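You operate a simulated robot arm through the tools that you are given. There is no shell and no other tool.

You are at the controls of a simulated robot arm. One attempt, no reset.

JOB
Thin the glue in the large jar: water up to its line, then stir it smooth.
Fine: cup and teal stirrer go back, lid on the jar. Set down upright: clear cup.

It is judged by the outcome, as a careful person would: the job done as asked, and still so three seconds after it is handed in. It fails if anything else is knocked over, pushed out of place, dropped, spilled or broken. Lids that push on must go on centred and level and be pressed home; caps that screw on are set level and turned clockwise until they are tight.

ROBOT AND FRAMES
A 7-joint arm with a four-finger gripper, fixed in place. Base frame: the origin is at the foot of the arm, x ahead of it, y to its left, z up. Readings come in cm, degrees, newtons and seconds.
Its first joint turns from -69.0 to 172.0 degrees. Payload 3.67 kg.
Tool frame: the origin (TCP) lies between the finger pads and is the grasp point; the fingertips stand 2.8 cm ahead of it; z points along the fingers, y is the line along which they close. The gripper opens to 11.2 cm. The gripper's body begins 7.3 cm behind the TCP.
Orientation is that of the tool frame in the base frame, as a unit quaternion [x, y, z, w]. With the fingers straight down and closing along the base's y, the tool's x points along the base's -x, its y along +y and its z along -z.

CONTROLS
- The arm moves only by the tool play_rows. Its argument "increments" is a list of rows, each a list of 3 entries, a list of its own where there are three numbers: the turn, a rotation vector about the tool's x, y, z in rad, then the shift along the tool's x, y, z in cm, then the gripper command, from -1 (fully open) to 1 (shut), values between in proportion. In form: [[[wx, wy, wz], [x, y, z], hand], ...]. A call has 1 to 20 rows; each row shifts and turns the commanded pose from where the row before left it, along the tool's axes as they then stand. A row lasts 0.2 s, in which the tool goes at most 5 cm and 8.6 degrees; a call with a longer step from one row to the next is refused whole, and so is a gripper value outside its range. Where a pose cannot be reached the arm comes as near as it can. A force on the tool above 40 N (or 10 N above the force at the start of the call, whichever is more), or a blocked arm, ends the call early, and 0.2 s more pass. Each finger halts on what it meets, pressing with about 23 N; the grip force reading is that of the motor and also rises with nothing between the fingers. The clock runs only during rows and for 0.2 s after the last one: add rows that do not move to give the fingers time. It gives the time, the measured TCP pose, the force on the tool (base axes), the opening and the grip force at its end, in the units of the frame above (readings bear some noise), with the torque about the TCP (base axes, N m) and any sound that the robot's microphone picked up.
- Cameras (640 x 400 px; columns grow to the right, rows downward): "scene" is fixed at [40.02, -65.08, 168.26]; the picture's right is [0.39, -0.92, 0.00], its down [-0.78, -0.33, -0.52] and it looks along [0.48, 0.20, -0.85] (base axes); focal length 357 px, centre (320, 200). "wrist" rides on the gripper at [6, -1.8, -10.4] in the tool frame; the picture's right is [0.29, 0.96, 0.00], its down [-0.80, 0.24, -0.55] and it looks along [-0.53, 0.16, 0.83] (tool axes); focal length 234 px, centre (320, 200).
- grab_frame(camera): a new picture of that camera. The clock stands still meanwhile.
- move_column(by): slides the trunk up (or, below 0, down) by that many cm; the arm rides with it, the base frame stays. It gives what a move gives, with no picture.
- probe_pixels(camera, pixels): for up to 12 pixels [column, row] of the newest picture of that camera ("zoom" is the newest enlarged one), the place [x, y, z] in the base frame of the surface seen there, good to about 0.3 cm. The clock stands still meanwhile.
- enlarge(camera, box): a new picture of the part [left, top, right, bottom] of that camera's present view, enlarged. The clock stands still meanwhile.
- hand_in(): hands the job in; it is judged then, once.

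Leave the gripper open and the arm clear of the work at the hand-in unless told otherwise.

The tools are called after "Request:" by a JSON object that holds its "fn" and its "kwargs". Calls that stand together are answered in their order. play_rows: Moves the arm, as the interface text tells. Its arguments: {"type":"object","properties":{"increments":{"type":"array"}},"required":["increments"]} The other tools are called the same way: move_column (by) slides the trunk up or down; grab_frame (camera) takes a picture; probe_pixels (camera, pixels) gives the place of the surface under pixels of a picture; enlarge (camera, box) takes an enlarged picture of a part of a camera's view; hand_in () hands the job in.

At the start:

```text
clock: 0.0
ee_pos: [56.83, -46.49, 125.69]
orientation: [0.0, 1.0, 0.0, 0.001]
wrist_force: [-0.1, -0.3, -0.2]
ft_torque: [-0.01, -0.01, 0.0]
width: 11.18
grip_force: 0.0
trunk travel left (down, up): [-67.5, 16.5]
```

scene: 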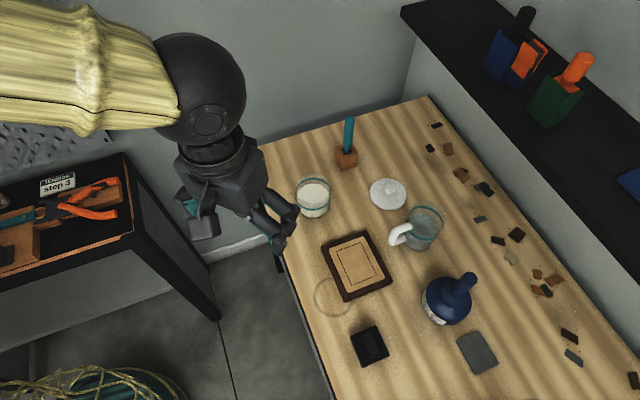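
wrist: 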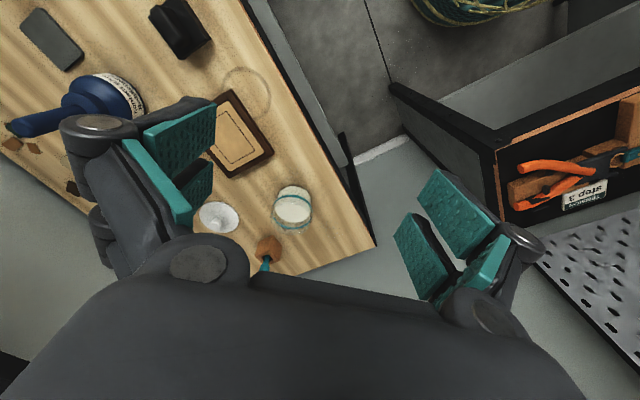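

I see a wooden bench with a jar of white glue (about px 313,196), a teal stirrer in a wooden block (347,140), a white lid (388,194), a clear cup with a handle (422,230), a dark blue bottle, and a framed mat. First I'll enlarge the relevant areas.

Request:
{"fn": "enlarge", "kwargs": {"camera": "scene", "box": [270, 100, 470, 225]}}

Request:
{"fn": "enlarge", "kwargs": {"camera": "scene", "box": [300, 200, 540, 350]}}

Request:
{"fn": "grab_frame", "kwargs": {"camera": "scene"}}

```text
3.20 times, centred on (370, 162) of scene
```

zoom: 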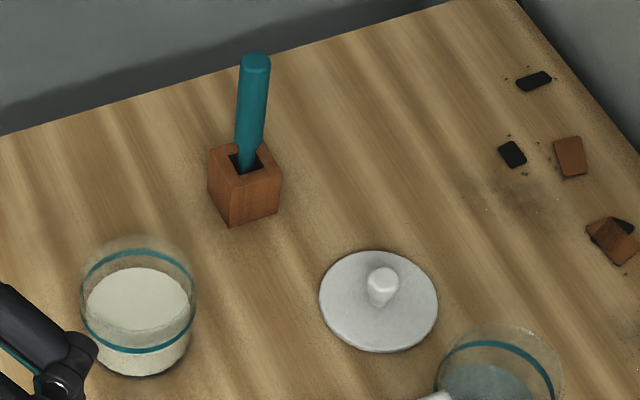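

```text
2.67 times, centred on (420, 275) of scene
```

zoom: 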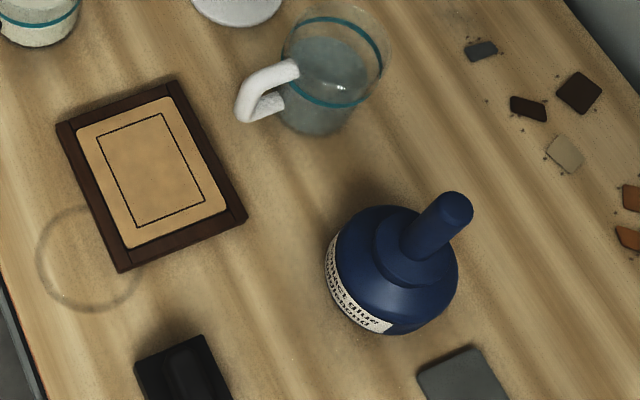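

```text
taken
```

scene: 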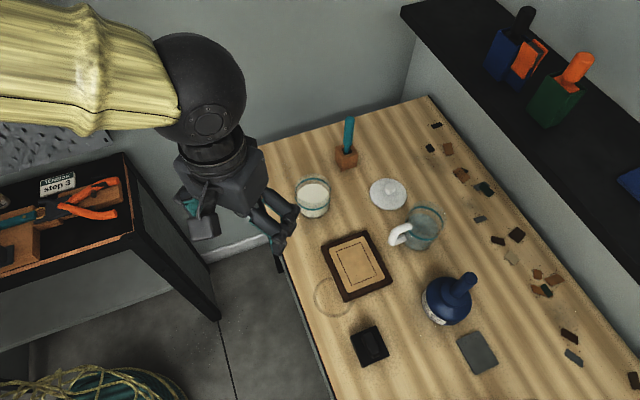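

Next I probe the places of the jar, stirrer, block, lid, cup and bench surface.

Request:
{"fn": "probe_pixels", "kwargs": {"camera": "scene", "pixels": [[313, 193], [347, 120], [346, 158], [388, 194], [390, 188], [425, 230], [400, 234], [360, 215], [448, 300], [464, 278], [357, 263], [333, 297]]}}

Request:
{"fn": "enlarge", "kwargs": {"camera": "scene", "box": [380, 190, 460, 260]}}

Request:
{"fn": "enlarge", "kwargs": {"camera": "scene", "box": [280, 165, 350, 225]}}

```text
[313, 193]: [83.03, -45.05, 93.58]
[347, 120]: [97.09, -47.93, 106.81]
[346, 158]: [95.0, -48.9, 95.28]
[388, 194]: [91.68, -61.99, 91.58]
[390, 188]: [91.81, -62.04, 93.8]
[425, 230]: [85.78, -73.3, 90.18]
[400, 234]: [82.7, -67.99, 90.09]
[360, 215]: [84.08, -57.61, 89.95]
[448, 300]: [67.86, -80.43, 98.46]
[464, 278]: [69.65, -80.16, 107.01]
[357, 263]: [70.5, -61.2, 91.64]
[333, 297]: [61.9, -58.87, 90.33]
```

```text
5.71 times, centred on (420, 225) of scene
```

zoom: 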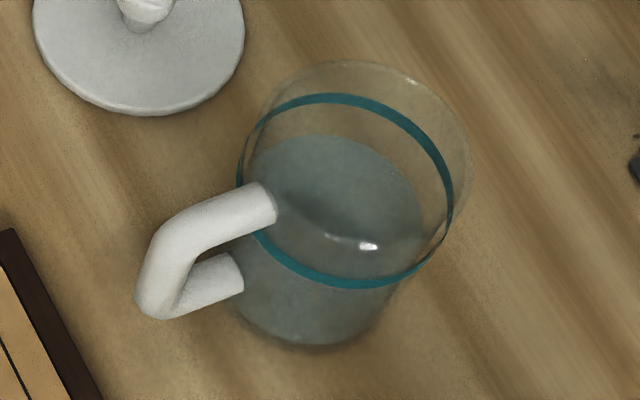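

```text
6.67 times, centred on (315, 195) of scene
```

zoom: 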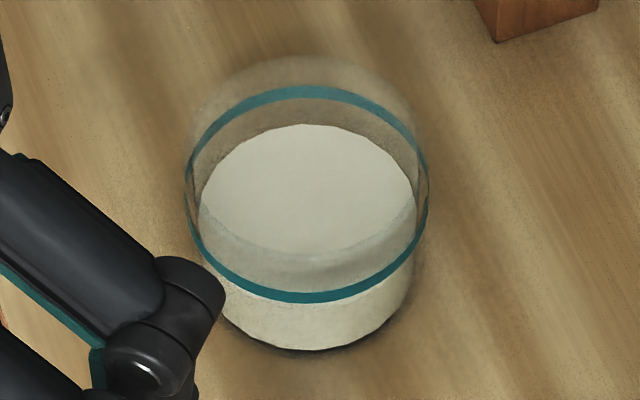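

The bench top is at about z = 90. The cup's handle points toward the robot. I need finer geometry for the cup: its handle, stripe and rim.

Request:
{"fn": "enlarge", "kwargs": {"camera": "scene", "box": [380, 190, 460, 260]}}

Request:
{"fn": "probe_pixels", "kwargs": {"camera": "zoom", "pixels": [[260, 200], [210, 220], [165, 250], [155, 300], [225, 275], [345, 98], [447, 200], [350, 283], [245, 150], [380, 68], [340, 180], [300, 345]]}}

```text
5.71 times, centred on (420, 225) of scene
```

zoom: 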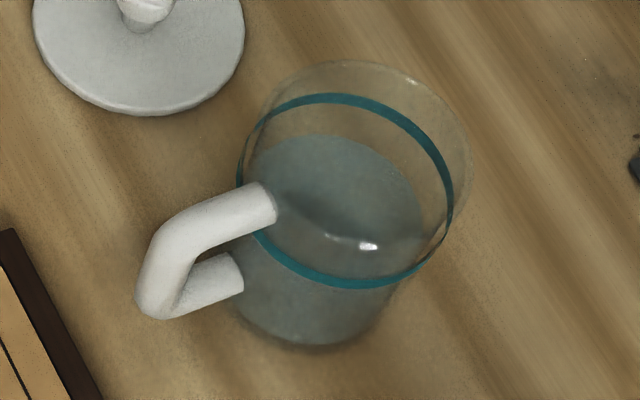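

```text
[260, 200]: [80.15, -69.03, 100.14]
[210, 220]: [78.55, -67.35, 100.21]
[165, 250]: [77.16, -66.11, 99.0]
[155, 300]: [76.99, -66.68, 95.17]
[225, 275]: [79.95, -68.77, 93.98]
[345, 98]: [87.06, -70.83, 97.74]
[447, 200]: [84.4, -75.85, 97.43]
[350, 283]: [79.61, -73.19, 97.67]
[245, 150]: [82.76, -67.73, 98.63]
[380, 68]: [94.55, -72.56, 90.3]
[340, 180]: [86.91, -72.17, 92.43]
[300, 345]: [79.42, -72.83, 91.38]
```

The cup's centre fits to about (83, -72) with radius about 4, and the handle points along bearing about 135°, toward the robot base. Next I measure the jar, lid, stirrer, block and the arm itself.

Request:
{"fn": "enlarge", "kwargs": {"camera": "scene", "box": [280, 165, 350, 225]}}

Request:
{"fn": "probe_pixels", "kwargs": {"camera": "zoom", "pixels": [[310, 92], [425, 190], [310, 296], [192, 175], [300, 180], [220, 190], [405, 200], [310, 320], [310, 345], [240, 320], [400, 310], [300, 62]]}}

Request:
{"fn": "probe_pixels", "kwargs": {"camera": "scene", "pixels": [[200, 60], [210, 125], [130, 60], [30, 60], [215, 175], [205, 225], [270, 215], [290, 213]]}}

```text
6.67 times, centred on (315, 195) of scene
```

zoom: 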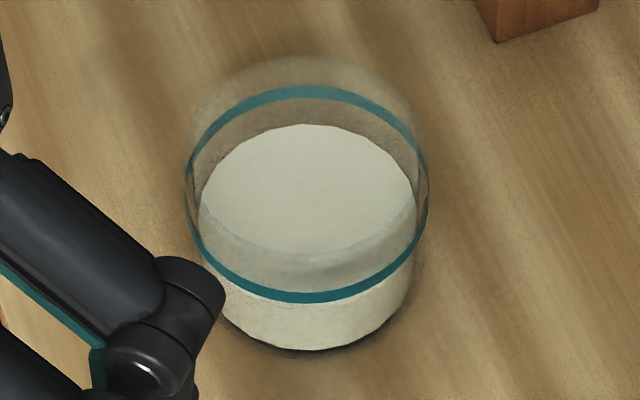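

```text
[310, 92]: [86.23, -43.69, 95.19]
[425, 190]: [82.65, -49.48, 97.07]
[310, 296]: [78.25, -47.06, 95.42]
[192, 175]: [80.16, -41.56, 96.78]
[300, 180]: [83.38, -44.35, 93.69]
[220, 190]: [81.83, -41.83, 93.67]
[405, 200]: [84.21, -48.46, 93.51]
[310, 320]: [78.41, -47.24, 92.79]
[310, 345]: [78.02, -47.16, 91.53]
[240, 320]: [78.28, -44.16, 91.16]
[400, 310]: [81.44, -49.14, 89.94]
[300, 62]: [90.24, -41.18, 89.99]
```

```text
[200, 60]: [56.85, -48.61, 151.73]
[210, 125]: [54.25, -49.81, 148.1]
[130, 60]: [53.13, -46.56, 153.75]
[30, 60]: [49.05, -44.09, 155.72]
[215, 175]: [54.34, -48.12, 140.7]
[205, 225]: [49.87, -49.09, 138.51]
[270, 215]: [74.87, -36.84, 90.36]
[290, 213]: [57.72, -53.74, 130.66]
```

The jar's centre is about (82.2, -45.4), its line is at z ≈ 95.3 and the glue level is at z ≈ 93.6. The cup, lid and stirrer all sit 108–111 cm out, so I'll tilt the tool outward to reach them. First I turn the tool to bearing -41° at the present height.

Request:
{"fn": "play_rows", "kwargs": {"increments": [[[0, 0, 0.143], [0, 0, 0], -1], [[0, 0, 0.143], [0, 0, 0], -1], [[0, 0, 0.143], [0, 0, 0], -1], [[0, 0, 0.143], [0, 0, 0], -1], [[0, 0, 0.143], [0, 0, 0], -1], [[0, -0.131, 0], [0, 0, 0], -1], [[0, -0.131, 0], [0, 0, 0], -1], [[0, -0.131, 0], [0, 0, 0], -1], [[0, -0.131, 0], [0, 0, 0], -1], [[0, -0.131, 0], [0, 0, 0], -1], [[0, -0.131, 0], [0, 0, 0], -1], [[0, 0, 0], [0, 0, 0], -1]]}}

Request:
{"fn": "grab_frame", "kwargs": {"camera": "scene"}}

Request:
{"fn": "grab_frame", "kwargs": {"camera": "wrist"}}

```text
clock: 2.6
ee_pos: [57.02, -46.36, 125.79]
orientation: [0.325, 0.872, -0.125, 0.344]
wrist_force: [-0.1, 0.5, -0.2]
ft_torque: [0.0, -0.03, -0.01]
width: 11.21
grip_force: 0.1
trunk travel left (down, up): [-67.5, 16.5]
```

```text
taken
```

scene: 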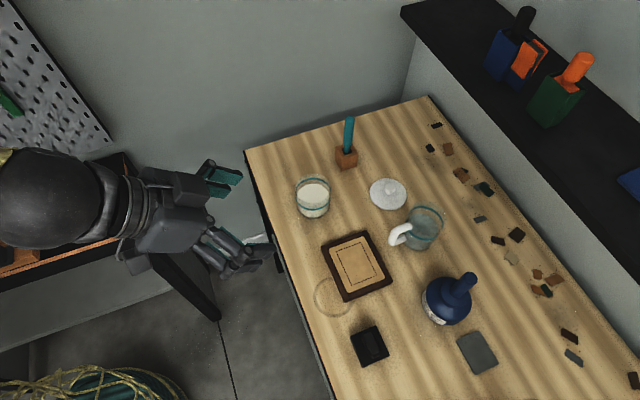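

```text
taken
```

wrist: 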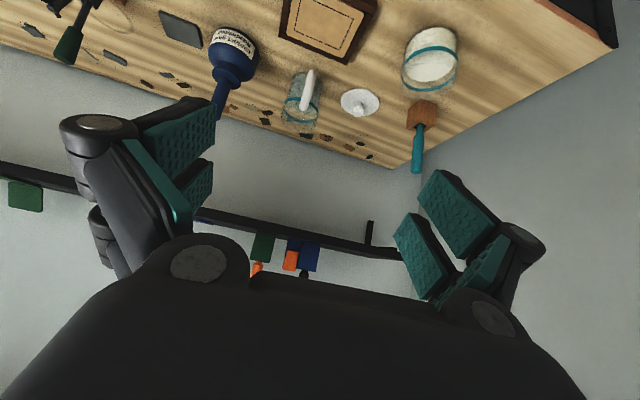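

The tilted pose was reached exactly. Now I move out along bearing -41° at this height, so the hand hangs over the mat short of the cup. From there I'll take a close look with the wrist camera.

Request:
{"fn": "play_rows", "kwargs": {"increments": [[[0, 0, 0], [-2.9, -0.44, 2.9], -1], [[0, 0, 0], [-2.9, -0.44, 2.9], -1], [[0, 0, 0], [-2.9, -0.44, 2.9], -1], [[0, 0, 0], [-2.9, -0.44, 2.9], -1], [[0, 0, 0], [-2.9, -0.44, 2.9], -1], [[0, 0, 0], [0, 0, 0], -1]]}}

Request:
{"fn": "grab_frame", "kwargs": {"camera": "wrist"}}

Request:
{"fn": "grab_frame", "kwargs": {"camera": "scene"}}

```text
clock: 4.0
ee_pos: [70.77, -61.45, 125.74]
orientation: [0.322, 0.865, -0.134, 0.36]
wrist_force: [-1.1, -0.3, 0.3]
ft_torque: [0.0, 0.0, -0.02]
width: 11.21
grip_force: 0.0
trunk travel left (down, up): [-67.5, 16.5]
```

```text
taken
```

wrist: 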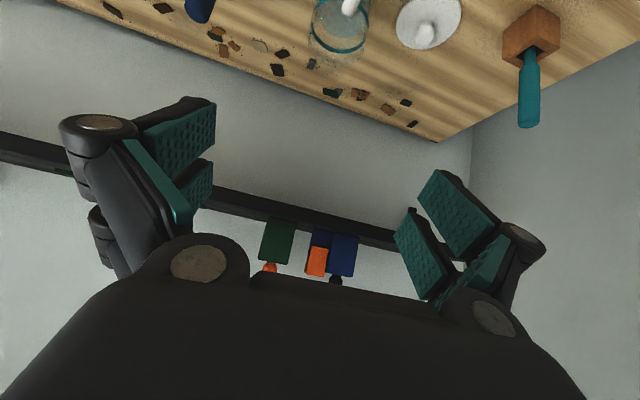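

```text
taken
```

scene: 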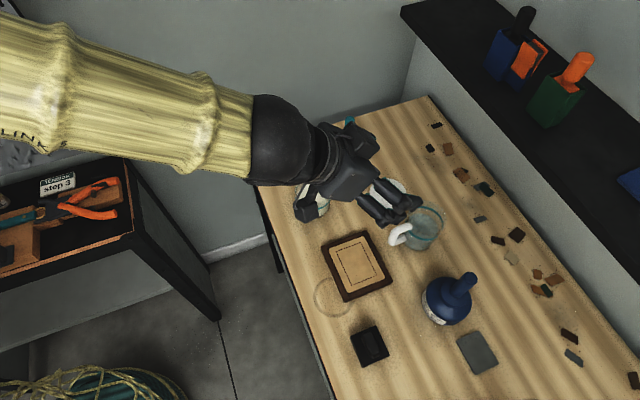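

Pose held, and the hand is over the mat at z = 125.7. Before lowering the trunk I check heights of the side bench and the forearm.

Request:
{"fn": "probe_pixels", "kwargs": {"camera": "scene", "pixels": [[57, 190], [180, 290], [120, 160], [10, 30], [100, 60], [200, 80], [10, 170], [340, 150], [305, 205], [385, 205], [290, 300], [265, 180]]}}

Request:
{"fn": "probe_pixels", "kwargs": {"camera": "wrist", "pixels": [[350, 8], [330, 40], [425, 32], [529, 90], [530, 50], [528, 120], [545, 25], [430, 10]]}}

```text
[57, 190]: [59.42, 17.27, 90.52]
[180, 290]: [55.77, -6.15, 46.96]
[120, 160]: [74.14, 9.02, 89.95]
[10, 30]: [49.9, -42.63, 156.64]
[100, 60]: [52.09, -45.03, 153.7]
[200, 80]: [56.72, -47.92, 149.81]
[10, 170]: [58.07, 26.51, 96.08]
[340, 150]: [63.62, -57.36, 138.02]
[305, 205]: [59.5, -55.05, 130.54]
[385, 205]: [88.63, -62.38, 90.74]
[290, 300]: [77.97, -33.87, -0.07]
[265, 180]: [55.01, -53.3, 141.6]
```

```text
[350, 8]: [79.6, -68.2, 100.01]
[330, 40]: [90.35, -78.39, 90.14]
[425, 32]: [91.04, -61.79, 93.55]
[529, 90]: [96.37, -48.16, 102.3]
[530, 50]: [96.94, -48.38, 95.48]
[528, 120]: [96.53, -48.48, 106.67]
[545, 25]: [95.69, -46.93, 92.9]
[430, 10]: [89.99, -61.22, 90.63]
```

The forearm is at about z 150 and the side bench (y > 0) is well off its path. I lower the trunk 22 cm.

Request:
{"fn": "move_column", "kwargs": {"by": -22}}

Request:
{"fn": "grab_frame", "kwargs": {"camera": "scene"}}

Request:
{"fn": "grab_frame", "kwargs": {"camera": "wrist"}}

```text
clock: 6.3
ee_pos: [70.88, -61.48, 103.65]
orientation: [0.324, 0.865, -0.134, 0.359]
wrist_force: [-0.6, 0.7, 0.8]
ft_torque: [0.0, 0.03, 0.01]
width: 11.18
grip_force: 0.2
trunk travel left (down, up): [-45.5, 38.5]
```

```text
taken
```

scene: 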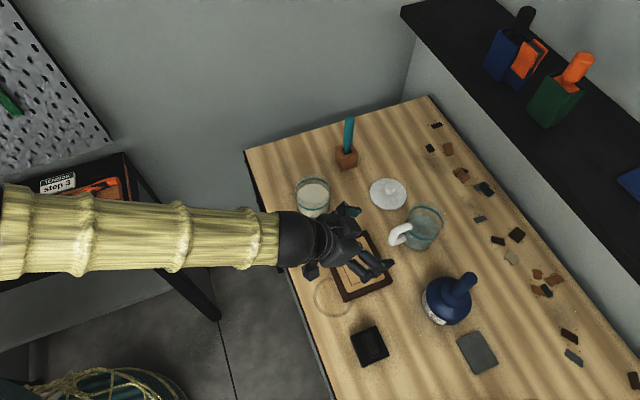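

```text
taken
```

wrist: 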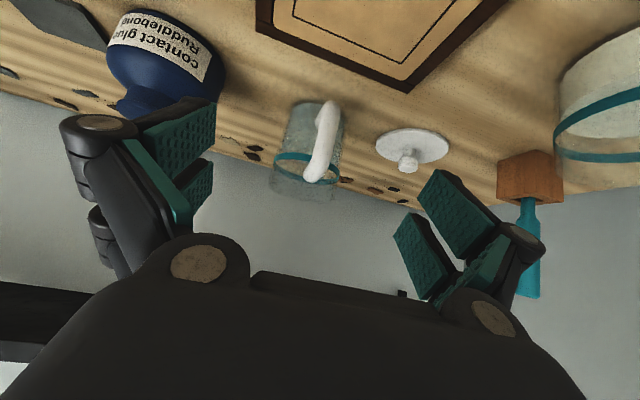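

The cup with its handle is now in the wrist view at about (310,145). I enlarge it and probe the handle, stripe and rim.

Request:
{"fn": "enlarge", "kwargs": {"camera": "wrist", "box": [250, 85, 410, 210]}}

```text
3.20 times, centred on (330, 148) of wrist
```

zoom: 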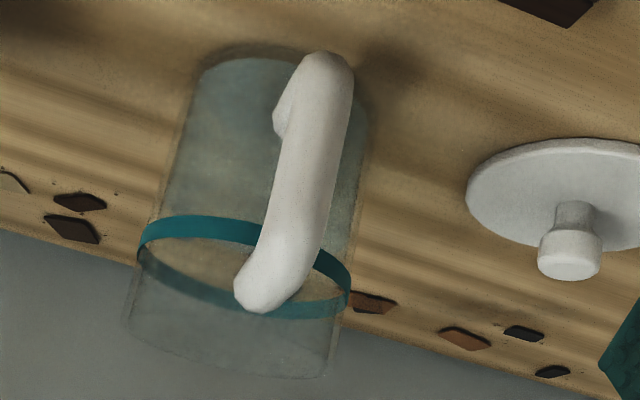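

Request:
{"fn": "probe_pixels", "kwargs": {"camera": "zoom", "pixels": [[315, 100], [305, 170], [295, 220], [275, 265], [245, 295], [325, 65], [285, 120], [205, 225], [335, 265], [575, 190], [570, 245], [575, 270]]}}

```text
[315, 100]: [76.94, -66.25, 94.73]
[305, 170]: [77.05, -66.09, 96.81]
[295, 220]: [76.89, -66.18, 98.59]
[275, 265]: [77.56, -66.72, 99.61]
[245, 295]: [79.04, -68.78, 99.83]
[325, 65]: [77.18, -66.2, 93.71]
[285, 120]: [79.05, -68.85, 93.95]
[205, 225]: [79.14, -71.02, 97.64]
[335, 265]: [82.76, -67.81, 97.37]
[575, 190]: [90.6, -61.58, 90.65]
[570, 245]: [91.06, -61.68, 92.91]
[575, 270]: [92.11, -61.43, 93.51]
```

The handle's vertical bar is about 1.7 cm thick, centred near (77.6, -66.7), and runs z 93–100. I'll align to bearing -43°, centre sideways, and approach along the tool axis, stopping 3 cm short to check.

Request:
{"fn": "play_rows", "kwargs": {"increments": [[[0.0234, 0, 0.0234], [0, 0, 0], -1], [[0, 0, 0], [-1.11, 0.75, 1.11], -1], [[0, 0, 0], [0, 0, 2.4], -1], [[0, 0, 0], [0, 0, 2.4], -1], [[0, 0, 0], [0, 0, 2.3], -1], [[0, 0, 0], [0, 0, 0], -1]]}}

Request:
{"fn": "grab_frame", "kwargs": {"camera": "wrist"}}

Request:
{"fn": "enlarge", "kwargs": {"camera": "scene", "box": [320, 180, 480, 280]}}

```text
clock: 7.7
ee_pos: [76.33, -65.53, 98.81]
orientation: [0.337, 0.86, -0.139, 0.358]
wrist_force: [-0.5, -0.2, -0.8]
ft_torque: [-0.01, 0.03, -0.01]
width: 11.2
grip_force: 0.1
trunk travel left (down, up): [-45.5, 38.5]
```

```text
taken
```

wrist: 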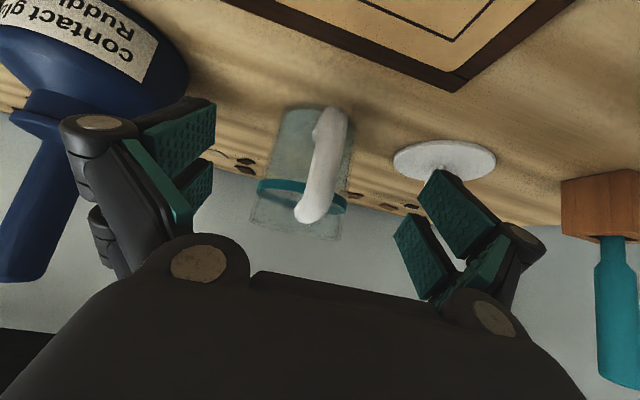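

```text
4.00 times, centred on (400, 230) of scene
```

zoom: 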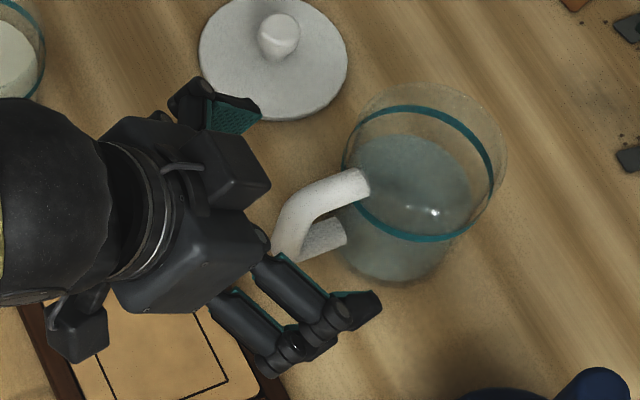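

The handle is centred between the fingers. I advance the last 3 cm and close partway, to about 3.4 cm opening, to check centring.

Request:
{"fn": "play_rows", "kwargs": {"increments": [[[0, 0, 0], [0.12, 0, 1.5], -1], [[0, 0, 0], [0.12, 0, 1.53], -1], [[0, 0, 0], [0, 0, 0], -0.4], [[0, 0, 0], [0, 0, 0], 0.2], [[0, 0, 0], [0, 0, 0], 0.4], [[0, 0, 0], [0, 0, 0], 0.4]]}}

Request:
{"fn": "grab_frame", "kwargs": {"camera": "wrist"}}

Request:
{"fn": "enlarge", "kwargs": {"camera": "scene", "box": [320, 180, 480, 280]}}

```text
clock: 9.1
ee_pos: [77.82, -66.96, 96.31]
orientation: [0.337, 0.86, -0.139, 0.357]
wrist_force: [0.0, -0.2, -1.2]
ft_torque: [-0.03, -0.01, 0.0]
width: 3.36
grip_force: 0.1
trunk travel left (down, up): [-45.5, 38.5]
```

```text
taken
```

wrist: 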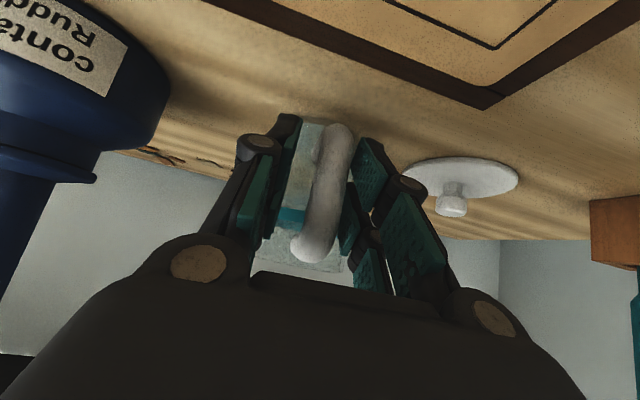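

```text
4.00 times, centred on (400, 230) of scene
```

zoom: 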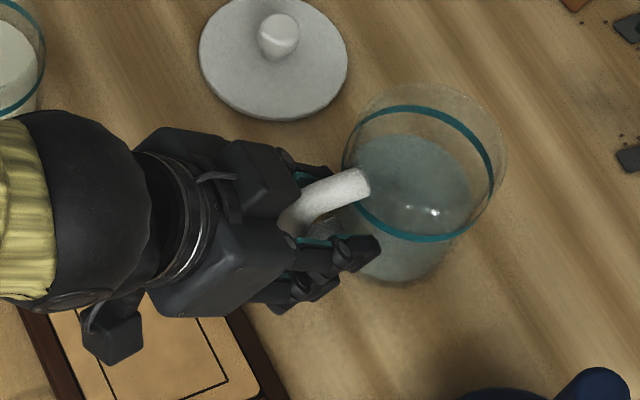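

Fingers straddle the handle. I enlarge to judge the gaps on each side before closing.

Request:
{"fn": "enlarge", "kwargs": {"camera": "wrist", "box": [230, 100, 430, 300]}}

Request:
{"fn": "probe_pixels", "kwargs": {"camera": "wrist", "pixels": [[335, 150], [325, 190], [318, 220], [310, 245], [350, 215], [270, 190], [255, 190], [385, 190]]}}

```text
2.00 times, centred on (330, 200) of wrist
```

zoom: 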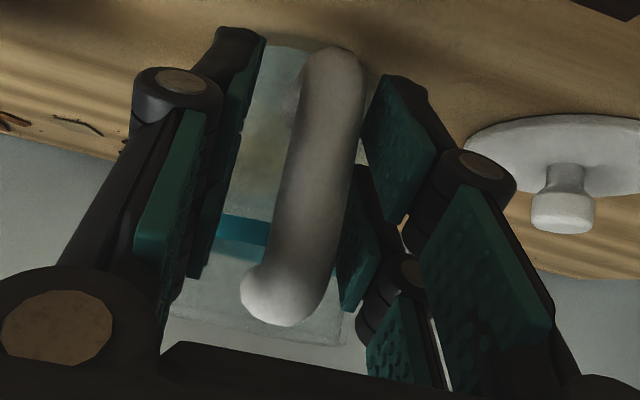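

```text
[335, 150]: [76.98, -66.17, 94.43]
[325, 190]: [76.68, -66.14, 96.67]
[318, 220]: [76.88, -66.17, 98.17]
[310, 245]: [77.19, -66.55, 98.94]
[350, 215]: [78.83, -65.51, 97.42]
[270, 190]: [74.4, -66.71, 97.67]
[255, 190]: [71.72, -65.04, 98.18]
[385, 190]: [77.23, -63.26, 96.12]
```

The bar sits within about 0.1 cm of centre. I close the grip on the handle.

Request:
{"fn": "play_rows", "kwargs": {"increments": [[[0, 0, 0], [0, 0, 0], 0.6], [[0, 0, 0], [0, 0, 0], 0.8], [[0, 0, 0], [0, 0, 0], 1], [[0, 0, 0], [0, 0, 0], 1], [[0, 0, 0], [0, 0, 0], 1]]}}

Request:
{"fn": "enlarge", "kwargs": {"camera": "scene", "box": [320, 180, 480, 280]}}

```text
clock: 10.3
ee_pos: [77.74, -66.8, 96.3]
orientation: [0.337, 0.86, -0.14, 0.358]
wrist_force: [-0.1, 0.9, -1.2]
ft_torque: [0.0, 0.04, -0.01]
width: 1.96
grip_force: 22.9
trunk travel left (down, up): [-45.5, 38.5]
```

```text
4.00 times, centred on (400, 230) of scene
```

zoom: 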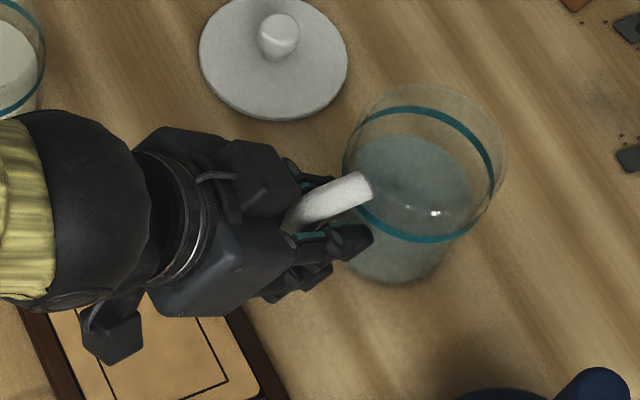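

Grip is firm (width 1.96 cm, 22.9 N). The return pose is TCP (77.74, -66.80, 96.30). I lift straight up gently by 2 cm and check weight and droop.

Request:
{"fn": "play_rows", "kwargs": {"increments": [[[0, 0, 0], [-0.35, 0, -0.35], 1], [[0, 0, 0], [-0.35, 0, -0.35], 1], [[0, 0, 0], [-0.35, 0, -0.35], 1], [[0, 0, 0], [-0.35, 0, -0.35], 1], [[0, 0, 0], [0, 0, 0], 1], [[0, 0, 0], [0, 0, 0], 1]]}}

Request:
{"fn": "enlarge", "kwargs": {"camera": "scene", "box": [320, 180, 480, 280]}}

Request:
{"fn": "enlarge", "kwargs": {"camera": "wrist", "box": [230, 60, 430, 260]}}

```text
clock: 11.7
ee_pos: [77.78, -66.94, 98.24]
orientation: [0.337, 0.86, -0.139, 0.357]
wrist_force: [0.0, 0.4, -3.3]
ft_torque: [0.16, 0.14, 0.02]
width: 1.96
grip_force: 23.8
trunk travel left (down, up): [-45.5, 38.5]
```

```text
4.00 times, centred on (400, 230) of scene
```

zoom: 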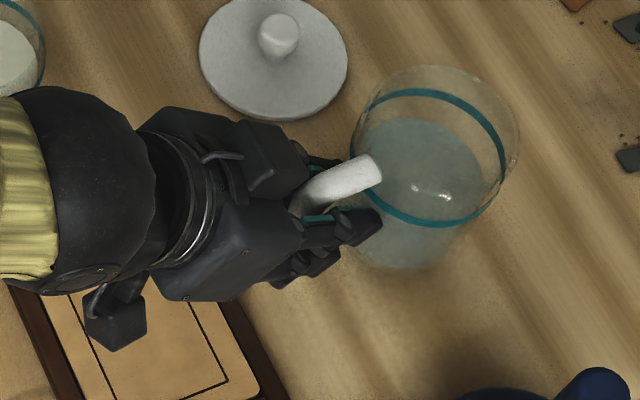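

```text
2.00 times, centred on (330, 160) of wrist
```

zoom: 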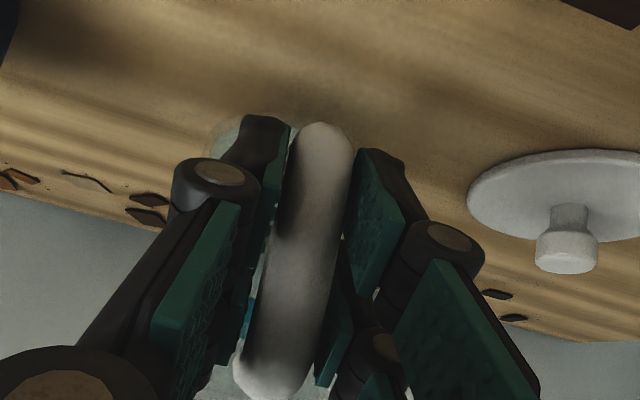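

The cup came up with about 2–2.5 N of weight. I check whether it is still level by probing the stripe's far, near and right points.

Request:
{"fn": "enlarge", "kwargs": {"camera": "scene", "box": [320, 180, 480, 280]}}

Request:
{"fn": "probe_pixels", "kwargs": {"camera": "zoom", "pixels": [[430, 92], [480, 117], [501, 160], [430, 222], [400, 212], [465, 215], [390, 98], [340, 180], [370, 170]]}}

```text
4.00 times, centred on (400, 230) of scene
```

zoom: 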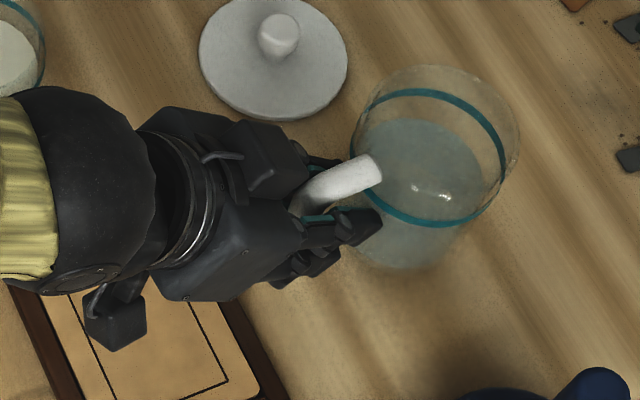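

```text
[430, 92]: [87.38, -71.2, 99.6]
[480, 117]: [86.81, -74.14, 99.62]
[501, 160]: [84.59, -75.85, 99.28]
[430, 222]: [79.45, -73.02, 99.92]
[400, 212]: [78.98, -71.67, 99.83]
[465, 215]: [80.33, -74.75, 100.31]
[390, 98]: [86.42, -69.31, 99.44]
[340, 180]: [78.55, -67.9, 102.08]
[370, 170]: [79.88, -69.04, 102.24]
```

The cup is level. I raise it to TCP z ≈ 104, then carry it smoothly back and left at the same orientation. That puts it to the right of the jar and clear of it.

Request:
{"fn": "play_rows", "kwargs": {"increments": [[[0, 0, 0], [-0.5, 0, -0.5], 1], [[0, 0, 0], [-1.0, 0, -1.0], 1], [[0, 0, 0], [-1.0, 0, -1.0], 1], [[0, 0, 0], [-1.0, 0, -1.0], 1], [[0, 0, 0], [-0.5, 0, -0.5], 1], [[0, 0, 0], [0.41, 0.187, -0.41], 1], [[0, 0, 0], [0.819, 0.373, -0.819], 1], [[0, 0, 0], [1.365, 0.622, -1.365], 1], [[0, 0, 0], [1.365, 0.622, -1.365], 1], [[0, 0, 0], [1.365, 0.622, -1.365], 1], [[0, 0, 0], [1.365, 0.622, -1.365], 1], [[0, 0, 0], [1.365, 0.622, -1.365], 1], [[0, 0, 0], [1.365, 0.622, -1.365], 1], [[0, 0, 0], [1.365, 0.622, -1.365], 1], [[0, 0, 0], [1.365, 0.622, -1.365], 1], [[0, 0, 0], [0.819, 0.373, -0.819], 1], [[0, 0, 0], [0.41, 0.187, -0.41], 1], [[0, 0, 0], [0, 0, 0], 1]]}}

Request:
{"fn": "grab_frame", "kwargs": {"camera": "scene"}}

Request:
{"fn": "grab_frame", "kwargs": {"camera": "wrist"}}

```text
clock: 15.5
ee_pos: [67.87, -49.56, 103.9]
orientation: [0.337, 0.861, -0.138, 0.356]
wrist_force: [0.8, 0.6, -3.4]
ft_torque: [0.13, 0.09, -0.01]
width: 1.98
grip_force: 23.5
trunk travel left (down, up): [-45.5, 38.5]
```

```text
taken
```

scene: 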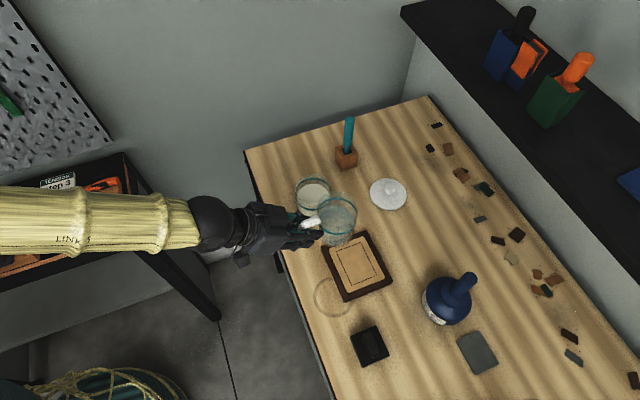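

```text
taken
```

wrist: 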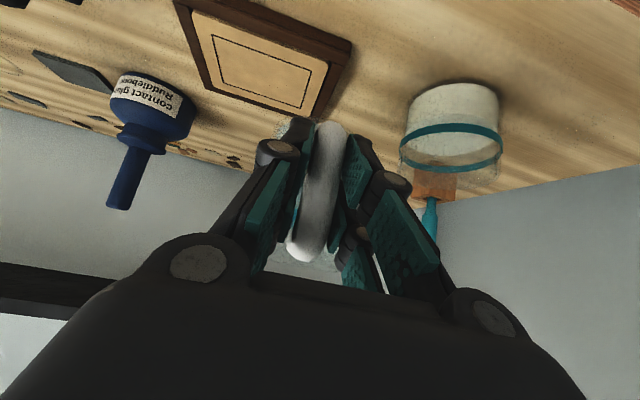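

The hold is stable, and the wrist camera sees the jar at about (450,135). I measure the jar's rim, stripe and glue level precisely from here.

Request:
{"fn": "enlarge", "kwargs": {"camera": "wrist", "box": [390, 70, 520, 215]}}

Request:
{"fn": "probe_pixels", "kwargs": {"camera": "wrist", "pixels": [[450, 130], [405, 140], [500, 140], [425, 150], [475, 152], [450, 110], [450, 95], [455, 167], [452, 158], [430, 170]]}}

```text
2.76 times, centred on (455, 142) of wrist
```

zoom: 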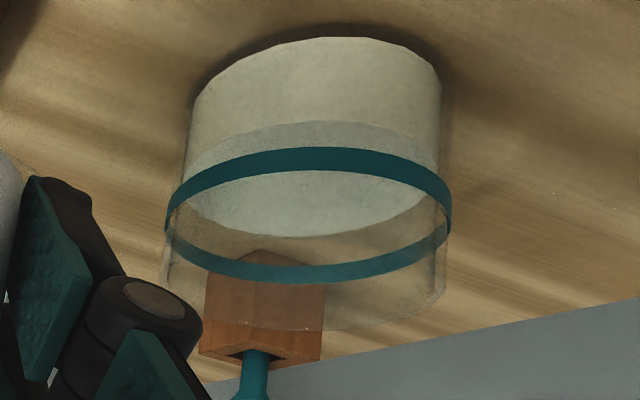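

```text
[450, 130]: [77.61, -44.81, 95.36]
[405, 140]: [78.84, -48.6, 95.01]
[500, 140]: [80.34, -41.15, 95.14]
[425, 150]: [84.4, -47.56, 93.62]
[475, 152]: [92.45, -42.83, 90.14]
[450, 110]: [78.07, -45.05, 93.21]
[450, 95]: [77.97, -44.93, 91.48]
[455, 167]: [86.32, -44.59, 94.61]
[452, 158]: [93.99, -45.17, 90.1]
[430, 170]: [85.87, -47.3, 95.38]
```

The jar's centre is (82.05, -45.4), the line is at z 95.2 and the glue level is z 93.55, so about 90 ml is needed. Now I roll the cup toward the jar by about 40° in place, still beside the jar and below the spill angle, to check the wrist can do it.

Request:
{"fn": "play_rows", "kwargs": {"increments": [[[0.035, 0, -0.035], [0, 0, 0], 1], [[0.0566, 0, -0.0566], [0, 0, 0], 1], [[0.0566, 0, -0.0566], [0, 0, 0], 1], [[0.0566, 0, -0.0566], [0, 0, 0], 1], [[0.0566, 0, -0.0566], [0, 0, 0], 1], [[0.0566, 0, -0.0566], [0, 0, 0], 1], [[0.0566, 0, -0.0566], [0, 0, 0], 1], [[0.0566, 0, -0.0566], [0, 0, 0], 1], [[0.0566, 0, -0.0566], [0, 0, 0], 1], [[0.035, 0, -0.035], [0, 0, 0], 1], [[0, 0, 0], [0, 0, 0], 1]]}}

Request:
{"fn": "grab_frame", "kwargs": {"camera": "scene"}}

Request:
{"fn": "grab_frame", "kwargs": {"camera": "wrist"}}

Request:
{"fn": "enlarge", "kwargs": {"camera": "scene", "box": [260, 150, 420, 260]}}

```text
clock: 18.1
ee_pos: [66.07, -53.59, 101.36]
orientation: [0.229, 0.869, -0.396, 0.191]
wrist_force: [0.8, -0.2, -3.5]
ft_torque: [0.11, 0.13, 0.01]
width: 1.97
grip_force: 23.2
trunk travel left (down, up): [-45.5, 38.5]
stopped in row 11: the arm was blocked; the commanded pose is now the measured one
```

```text
taken
```

scene: 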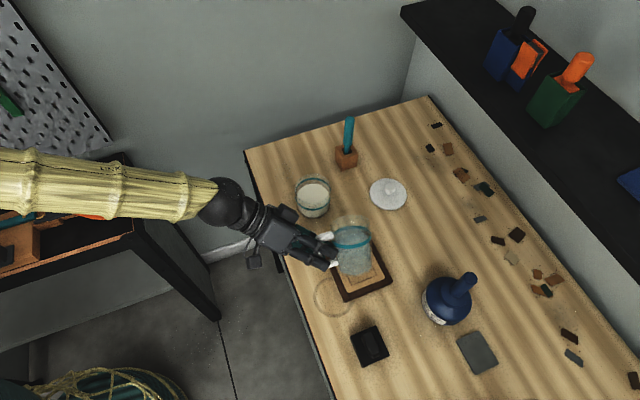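

```text
taken
```

wrist: 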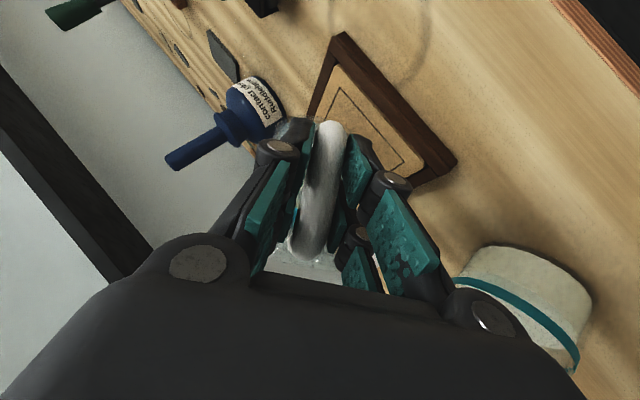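

```text
3.64 times, centred on (340, 205) of scene
```

zoom: 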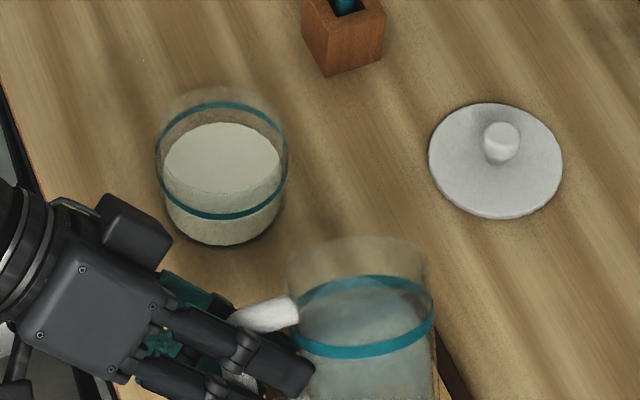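

The roll hit a wrist joint limit: the TCP was dragged to (66.1, -53.6, 101.4) and the arm reported blocked. No water was lost and contact forces are nil. I'll roll the cup back upright, then pour by pitching it away from the robot instead, which only turns the tool from leaning outward to pointing down.

Request:
{"fn": "play_rows", "kwargs": {"increments": [[[-0.0343, -0.0064, 0.0307], [0, 0, 0], 1], [[-0.0686, -0.0127, 0.0614], [0, 0, 0], 1], [[-0.0686, -0.0127, 0.0614], [0, 0, 0], 1], [[-0.0686, -0.0127, 0.0614], [0, 0, 0], 1], [[-0.0686, -0.0127, 0.0614], [0, 0, 0], 1], [[-0.0686, -0.0127, 0.0614], [0, 0, 0], 1], [[-0.0686, -0.0127, 0.0614], [0, 0, 0], 1], [[-0.0343, -0.0064, 0.0307], [0, 0, 0], 1], [[0, 0, 0], [0, 0, 0], 1]]}}

Request:
{"fn": "grab_frame", "kwargs": {"camera": "scene"}}

Request:
{"fn": "grab_frame", "kwargs": {"camera": "wrist"}}

```text
clock: 20.1
ee_pos: [66.24, -53.35, 101.6]
orientation: [0.335, 0.86, -0.141, 0.359]
wrist_force: [0.1, 0.1, -3.6]
ft_torque: [0.12, 0.1, -0.03]
width: 1.95
grip_force: 23.3
trunk travel left (down, up): [-45.5, 38.5]
```

```text
taken
```

scene: 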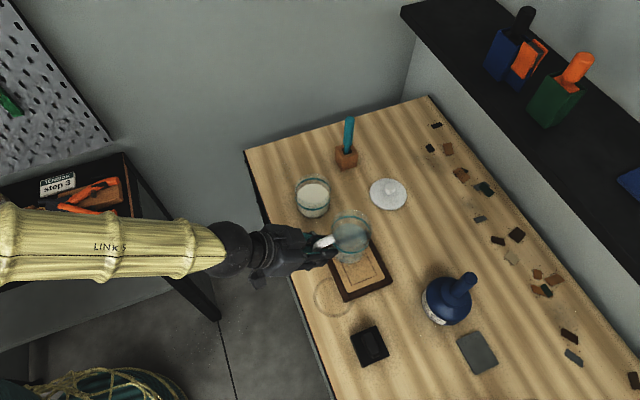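

```text
taken
```

wrist: 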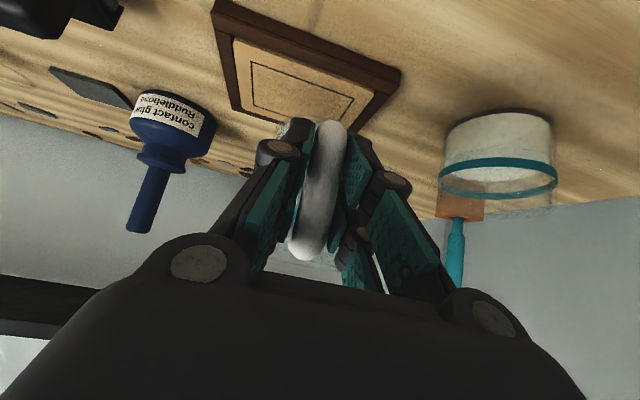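

The cup is upright again and nothing spilled. To choose a good trunk height for the pitch pour, I probe points along the forearm to learn its slope.

Request:
{"fn": "probe_pixels", "kwargs": {"camera": "scene", "pixels": [[5, 240], [60, 245], [120, 245], [180, 245], [215, 245], [232, 240], [262, 245], [350, 270], [345, 255]]}}

Request:
{"fn": "enlarge", "kwargs": {"camera": "scene", "box": [300, 190, 420, 310]}}

```text
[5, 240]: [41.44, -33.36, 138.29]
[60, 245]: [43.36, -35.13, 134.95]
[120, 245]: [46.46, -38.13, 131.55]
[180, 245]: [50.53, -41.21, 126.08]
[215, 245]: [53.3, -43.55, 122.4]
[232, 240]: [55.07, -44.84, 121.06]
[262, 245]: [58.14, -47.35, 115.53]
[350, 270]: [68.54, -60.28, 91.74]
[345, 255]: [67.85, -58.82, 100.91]
```

```text
3.33 times, centred on (360, 250) of scene
```

zoom: 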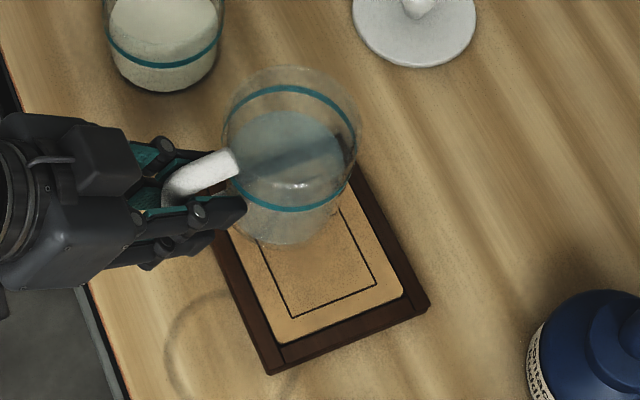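

The forearm slopes down at 45°, in line with the tool, so the pitch pour will be comfortable. The mat below shows no spill. I raise the trunk 8.5 cm so the cup clears the jar rim.

Request:
{"fn": "move_column", "kwargs": {"by": 8.5}}

Request:
{"fn": "play_rows", "kwargs": {"increments": [[[-0.0432, 0, -0.0432], [0, 0, 0], 1], [[-0.0432, 0, -0.0432], [0, 0, 0], 1], [[-0.0432, 0, -0.0432], [0, 0, 0], 1], [[-0.0432, 0, -0.0432], [0, 0, 0], 1], [[0, 0, 0], [0, 0.5, 0], 1], [[0, 0, 0], [0.2, 1.0, -0.2], 1], [[0, 0, 0], [0.3, 1.5, -0.3], 1], [[0, 0, 0], [0.3, 1.6, -0.3], 1], [[0, 0, 0], [0.3, 1.6, -0.3], 1], [[0, 0, 0], [0.3, 1.6, -0.3], 1], [[0, 0, 0], [0.3, 1.6, -0.3], 1], [[0, 0, 0], [0.3, 1.6, -0.3], 1], [[0, 0, 0], [0.2, 1.6, -0.2], 1], [[0, 0, 0], [0.12, 1.2, -0.12], 1], [[0, 0, 0], [0, 0.8, 0], 1], [[0, 0, 0], [0, 0, 0], 1]]}}

Request:
{"fn": "grab_frame", "kwargs": {"camera": "scene"}}

Request:
{"fn": "grab_frame", "kwargs": {"camera": "wrist"}}

```text
clock: 21.3
ee_pos: [66.29, -53.49, 109.93]
orientation: [0.335, 0.86, -0.141, 0.358]
wrist_force: [-1.1, -0.3, -3.1]
ft_torque: [0.1, 0.15, 0.0]
width: 1.93
grip_force: 23.0
trunk travel left (down, up): [-54.0, 30.0]
```

```text
clock: 24.7
ee_pos: [70.27, -39.03, 109.99]
orientation: [0.227, 0.895, -0.097, 0.372]
wrist_force: [-0.7, -0.3, -2.6]
ft_torque: [0.07, 0.21, -0.02]
width: 1.97
grip_force: 23.4
trunk travel left (down, up): [-54.0, 30.0]
```

```text
taken
```

scene: 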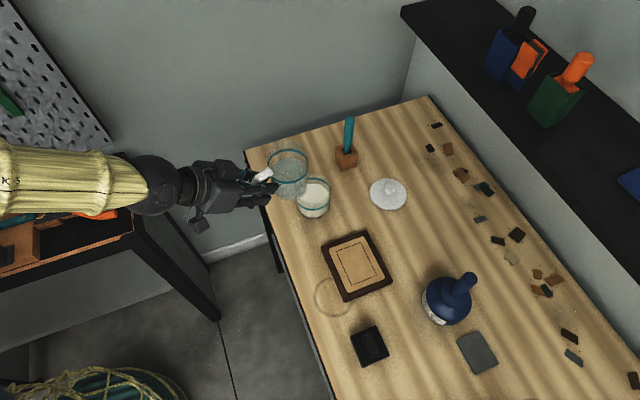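

```text
taken
```

wrist: 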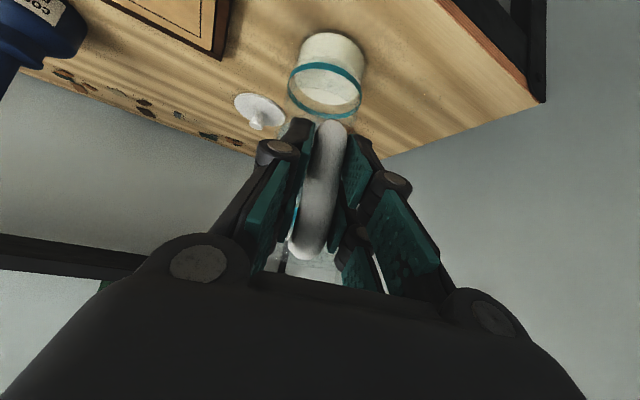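

Cup is lined up with the jar along bearing -28.5°. I now pitch the cup outward by 40°, below the spill angle, and look.

Request:
{"fn": "play_rows", "kwargs": {"increments": [[[0, 0.04, 0], [0, 0, 0], 1], [[0, 0.08, 0], [0, 0, 0], 1], [[0, 0.08, 0], [0, 0, 0], 1], [[0, 0.08, 0], [0, 0, 0], 1], [[0, 0.08, 0], [0, 0, 0], 1], [[0, 0.08, 0], [0, 0, 0], 1], [[0, 0.08, 0], [0, 0, 0], 1], [[0, 0.08, 0], [0, 0, 0], 1], [[0, 0.06, 0], [0, 0, 0], 1], [[0, 0.04, 0], [0, 0, 0], 1], [[0, 0, 0], [0, 0, 0], 1]]}}

Request:
{"fn": "grab_frame", "kwargs": {"camera": "wrist"}}

Request:
{"fn": "enlarge", "kwargs": {"camera": "scene", "box": [230, 130, 390, 240]}}

```text
clock: 27.1
ee_pos: [70.12, -39.05, 110.04]
orientation: [0.247, 0.968, -0.013, 0.042]
wrist_force: [0.4, -0.8, -2.8]
ft_torque: [0.02, 0.06, 0.03]
width: 1.96
grip_force: 23.0
trunk travel left (down, up): [-54.0, 30.0]
```

```text
taken
```

wrist: 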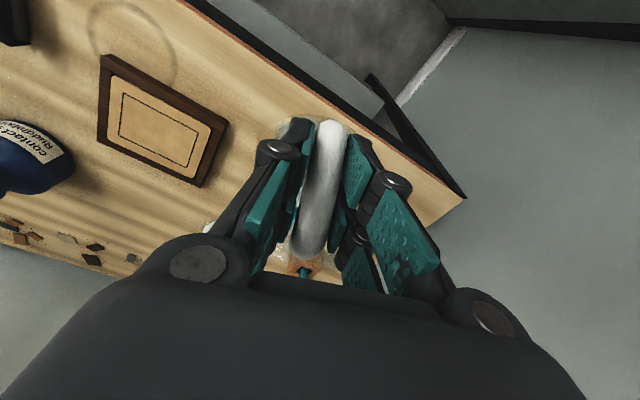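

```text
3.64 times, centred on (310, 185) of scene
```

zoom: 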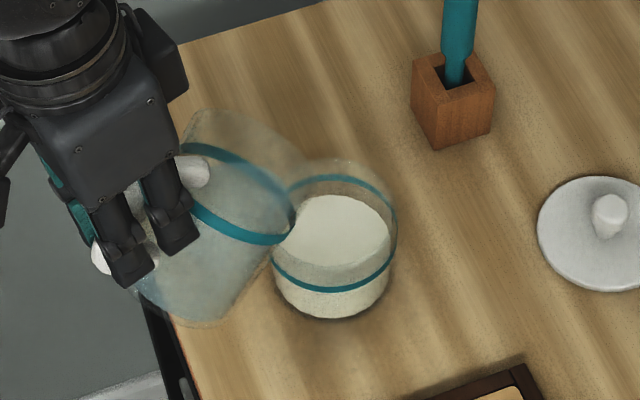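

Pitching works smoothly, the cup's lip is over the near part of the jar, and no water has moved yet. I tilt on to 50° while shifting the lip toward the jar's centre and slightly lower.

Request:
{"fn": "play_rows", "kwargs": {"increments": [[[0, 0.058, 0], [-0.47, 0.04, 0.3], 1], [[0, 0.058, 0], [-0.47, 0.04, 0.3], 1], [[0, 0.058, 0], [-0.47, 0.04, 0.3], 1], [[0, 0, 0], [0, 0, 0], 1], [[0, 0, 0], [0, 0, 0], 1]]}}

Request:
{"fn": "enlarge", "kwargs": {"camera": "scene", "box": [230, 130, 390, 240]}}

```text
clock: 28.3
ee_pos: [71.7, -39.53, 109.07]
orientation: [0.246, 0.968, 0.009, -0.042]
wrist_force: [0.8, -0.5, -3.4]
ft_torque: [0.04, 0.03, -0.02]
width: 1.94
grip_force: 22.9
trunk travel left (down, up): [-54.0, 30.0]
```

```text
3.64 times, centred on (310, 185) of scene
```

zoom: 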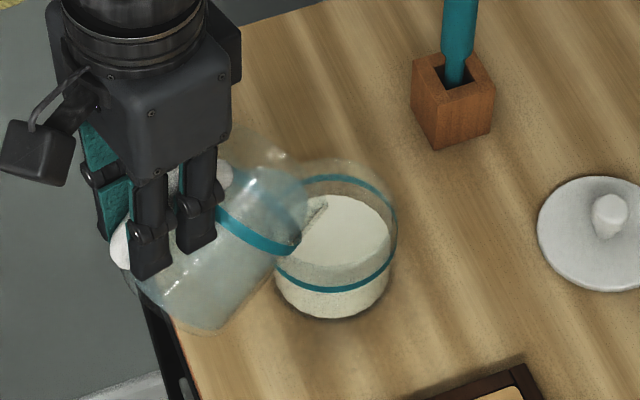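

At 50° something shows near (315,210) in the enlarged view. I look closer for the start of the flow.

Request:
{"fn": "enlarge", "kwargs": {"camera": "scene", "box": [280, 160, 340, 220]}}

Request:
{"fn": "probe_pixels", "kwargs": {"camera": "zoom", "pixels": [[320, 250], [400, 220], [290, 330], [300, 365], [345, 150]]}}

```text
6.67 times, centred on (310, 190) of scene
```

zoom: 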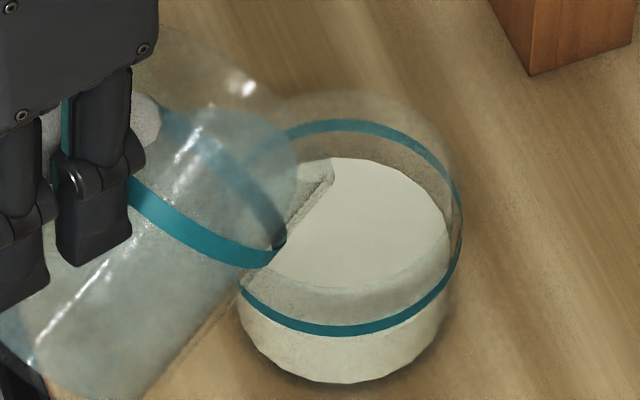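

```text
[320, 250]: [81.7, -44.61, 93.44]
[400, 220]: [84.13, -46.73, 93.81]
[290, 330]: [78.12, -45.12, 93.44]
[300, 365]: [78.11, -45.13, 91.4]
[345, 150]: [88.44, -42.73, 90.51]
```

No flow yet, and the level still reads about 93.5. I tilt another 4° and look again.

Request:
{"fn": "play_rows", "kwargs": {"increments": [[[0, 0.035, 0], [-0.2, 0, -0.1], 1], [[0, 0.035, 0], [-0.2, 0, -0.1], 1], [[0, 0, 0], [0, 0, 0], 1], [[0, 0, 0], [0, 0, 0], 1], [[0, 0, 0], [0, 0, 0], 1]]}}

Request:
{"fn": "enlarge", "kwargs": {"camera": "scene", "box": [280, 160, 340, 220]}}

Request:
{"fn": "probe_pixels", "kwargs": {"camera": "zoom", "pixels": [[330, 260], [400, 220], [350, 240], [290, 335], [320, 290]]}}

```text
clock: 29.5
ee_pos: [71.95, -39.63, 109.29]
orientation: [0.246, 0.966, 0.017, -0.074]
wrist_force: [-0.8, -0.4, -3.0]
ft_torque: [0.01, 0.03, 0.0]
width: 1.96
grip_force: 23.2
trunk travel left (down, up): [-54.0, 30.0]
```

```text
6.67 times, centred on (310, 190) of scene
```

zoom: 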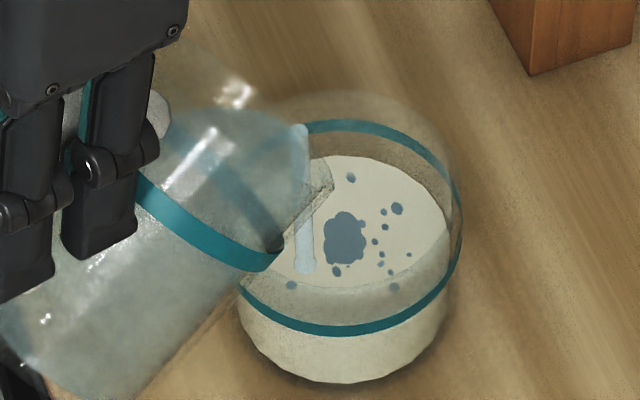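

```text
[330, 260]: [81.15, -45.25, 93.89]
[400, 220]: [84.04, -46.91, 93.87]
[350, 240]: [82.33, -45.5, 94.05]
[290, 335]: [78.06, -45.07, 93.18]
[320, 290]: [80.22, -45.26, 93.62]
```

Water is now pouring: a thin stream lands inside the jar near (305,265) in the zoom, and the level is about 93.9. I hold this tilt and let it run.

Request:
{"fn": "play_rows", "kwargs": {"increments": [[[0, 0, 0], [0, 0, 0], 1], [[0, 0, 0], [0, 0, 0], 1], [[0, 0, 0], [0, 0, 0], 1]]}}

Request:
{"fn": "enlarge", "kwargs": {"camera": "scene", "box": [280, 160, 340, 220]}}

Request:
{"fn": "probe_pixels", "kwargs": {"camera": "zoom", "pixels": [[330, 260], [400, 220], [350, 240], [320, 290], [380, 200]]}}

```text
clock: 30.3
ee_pos: [71.89, -39.69, 109.29]
orientation: [0.247, 0.966, 0.017, -0.075]
wrist_force: [-0.4, -0.3, -3.0]
ft_torque: [0.03, 0.07, 0.0]
width: 1.96
grip_force: 23.1
trunk travel left (down, up): [-54.0, 30.0]
```

```text
6.67 times, centred on (310, 190) of scene
```

zoom: 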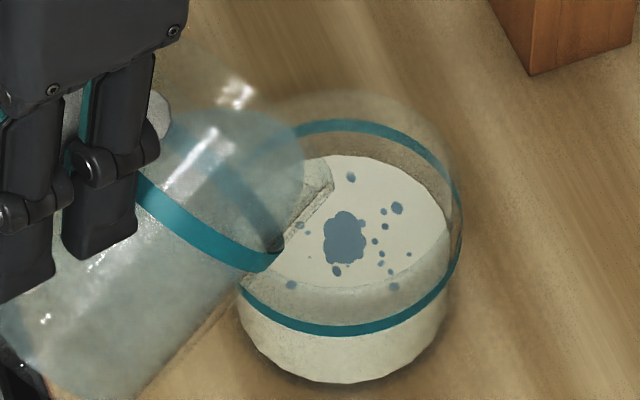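

```text
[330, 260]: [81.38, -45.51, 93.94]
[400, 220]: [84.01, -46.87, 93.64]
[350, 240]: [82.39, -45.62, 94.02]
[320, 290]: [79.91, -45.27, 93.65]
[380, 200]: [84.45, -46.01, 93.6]
```

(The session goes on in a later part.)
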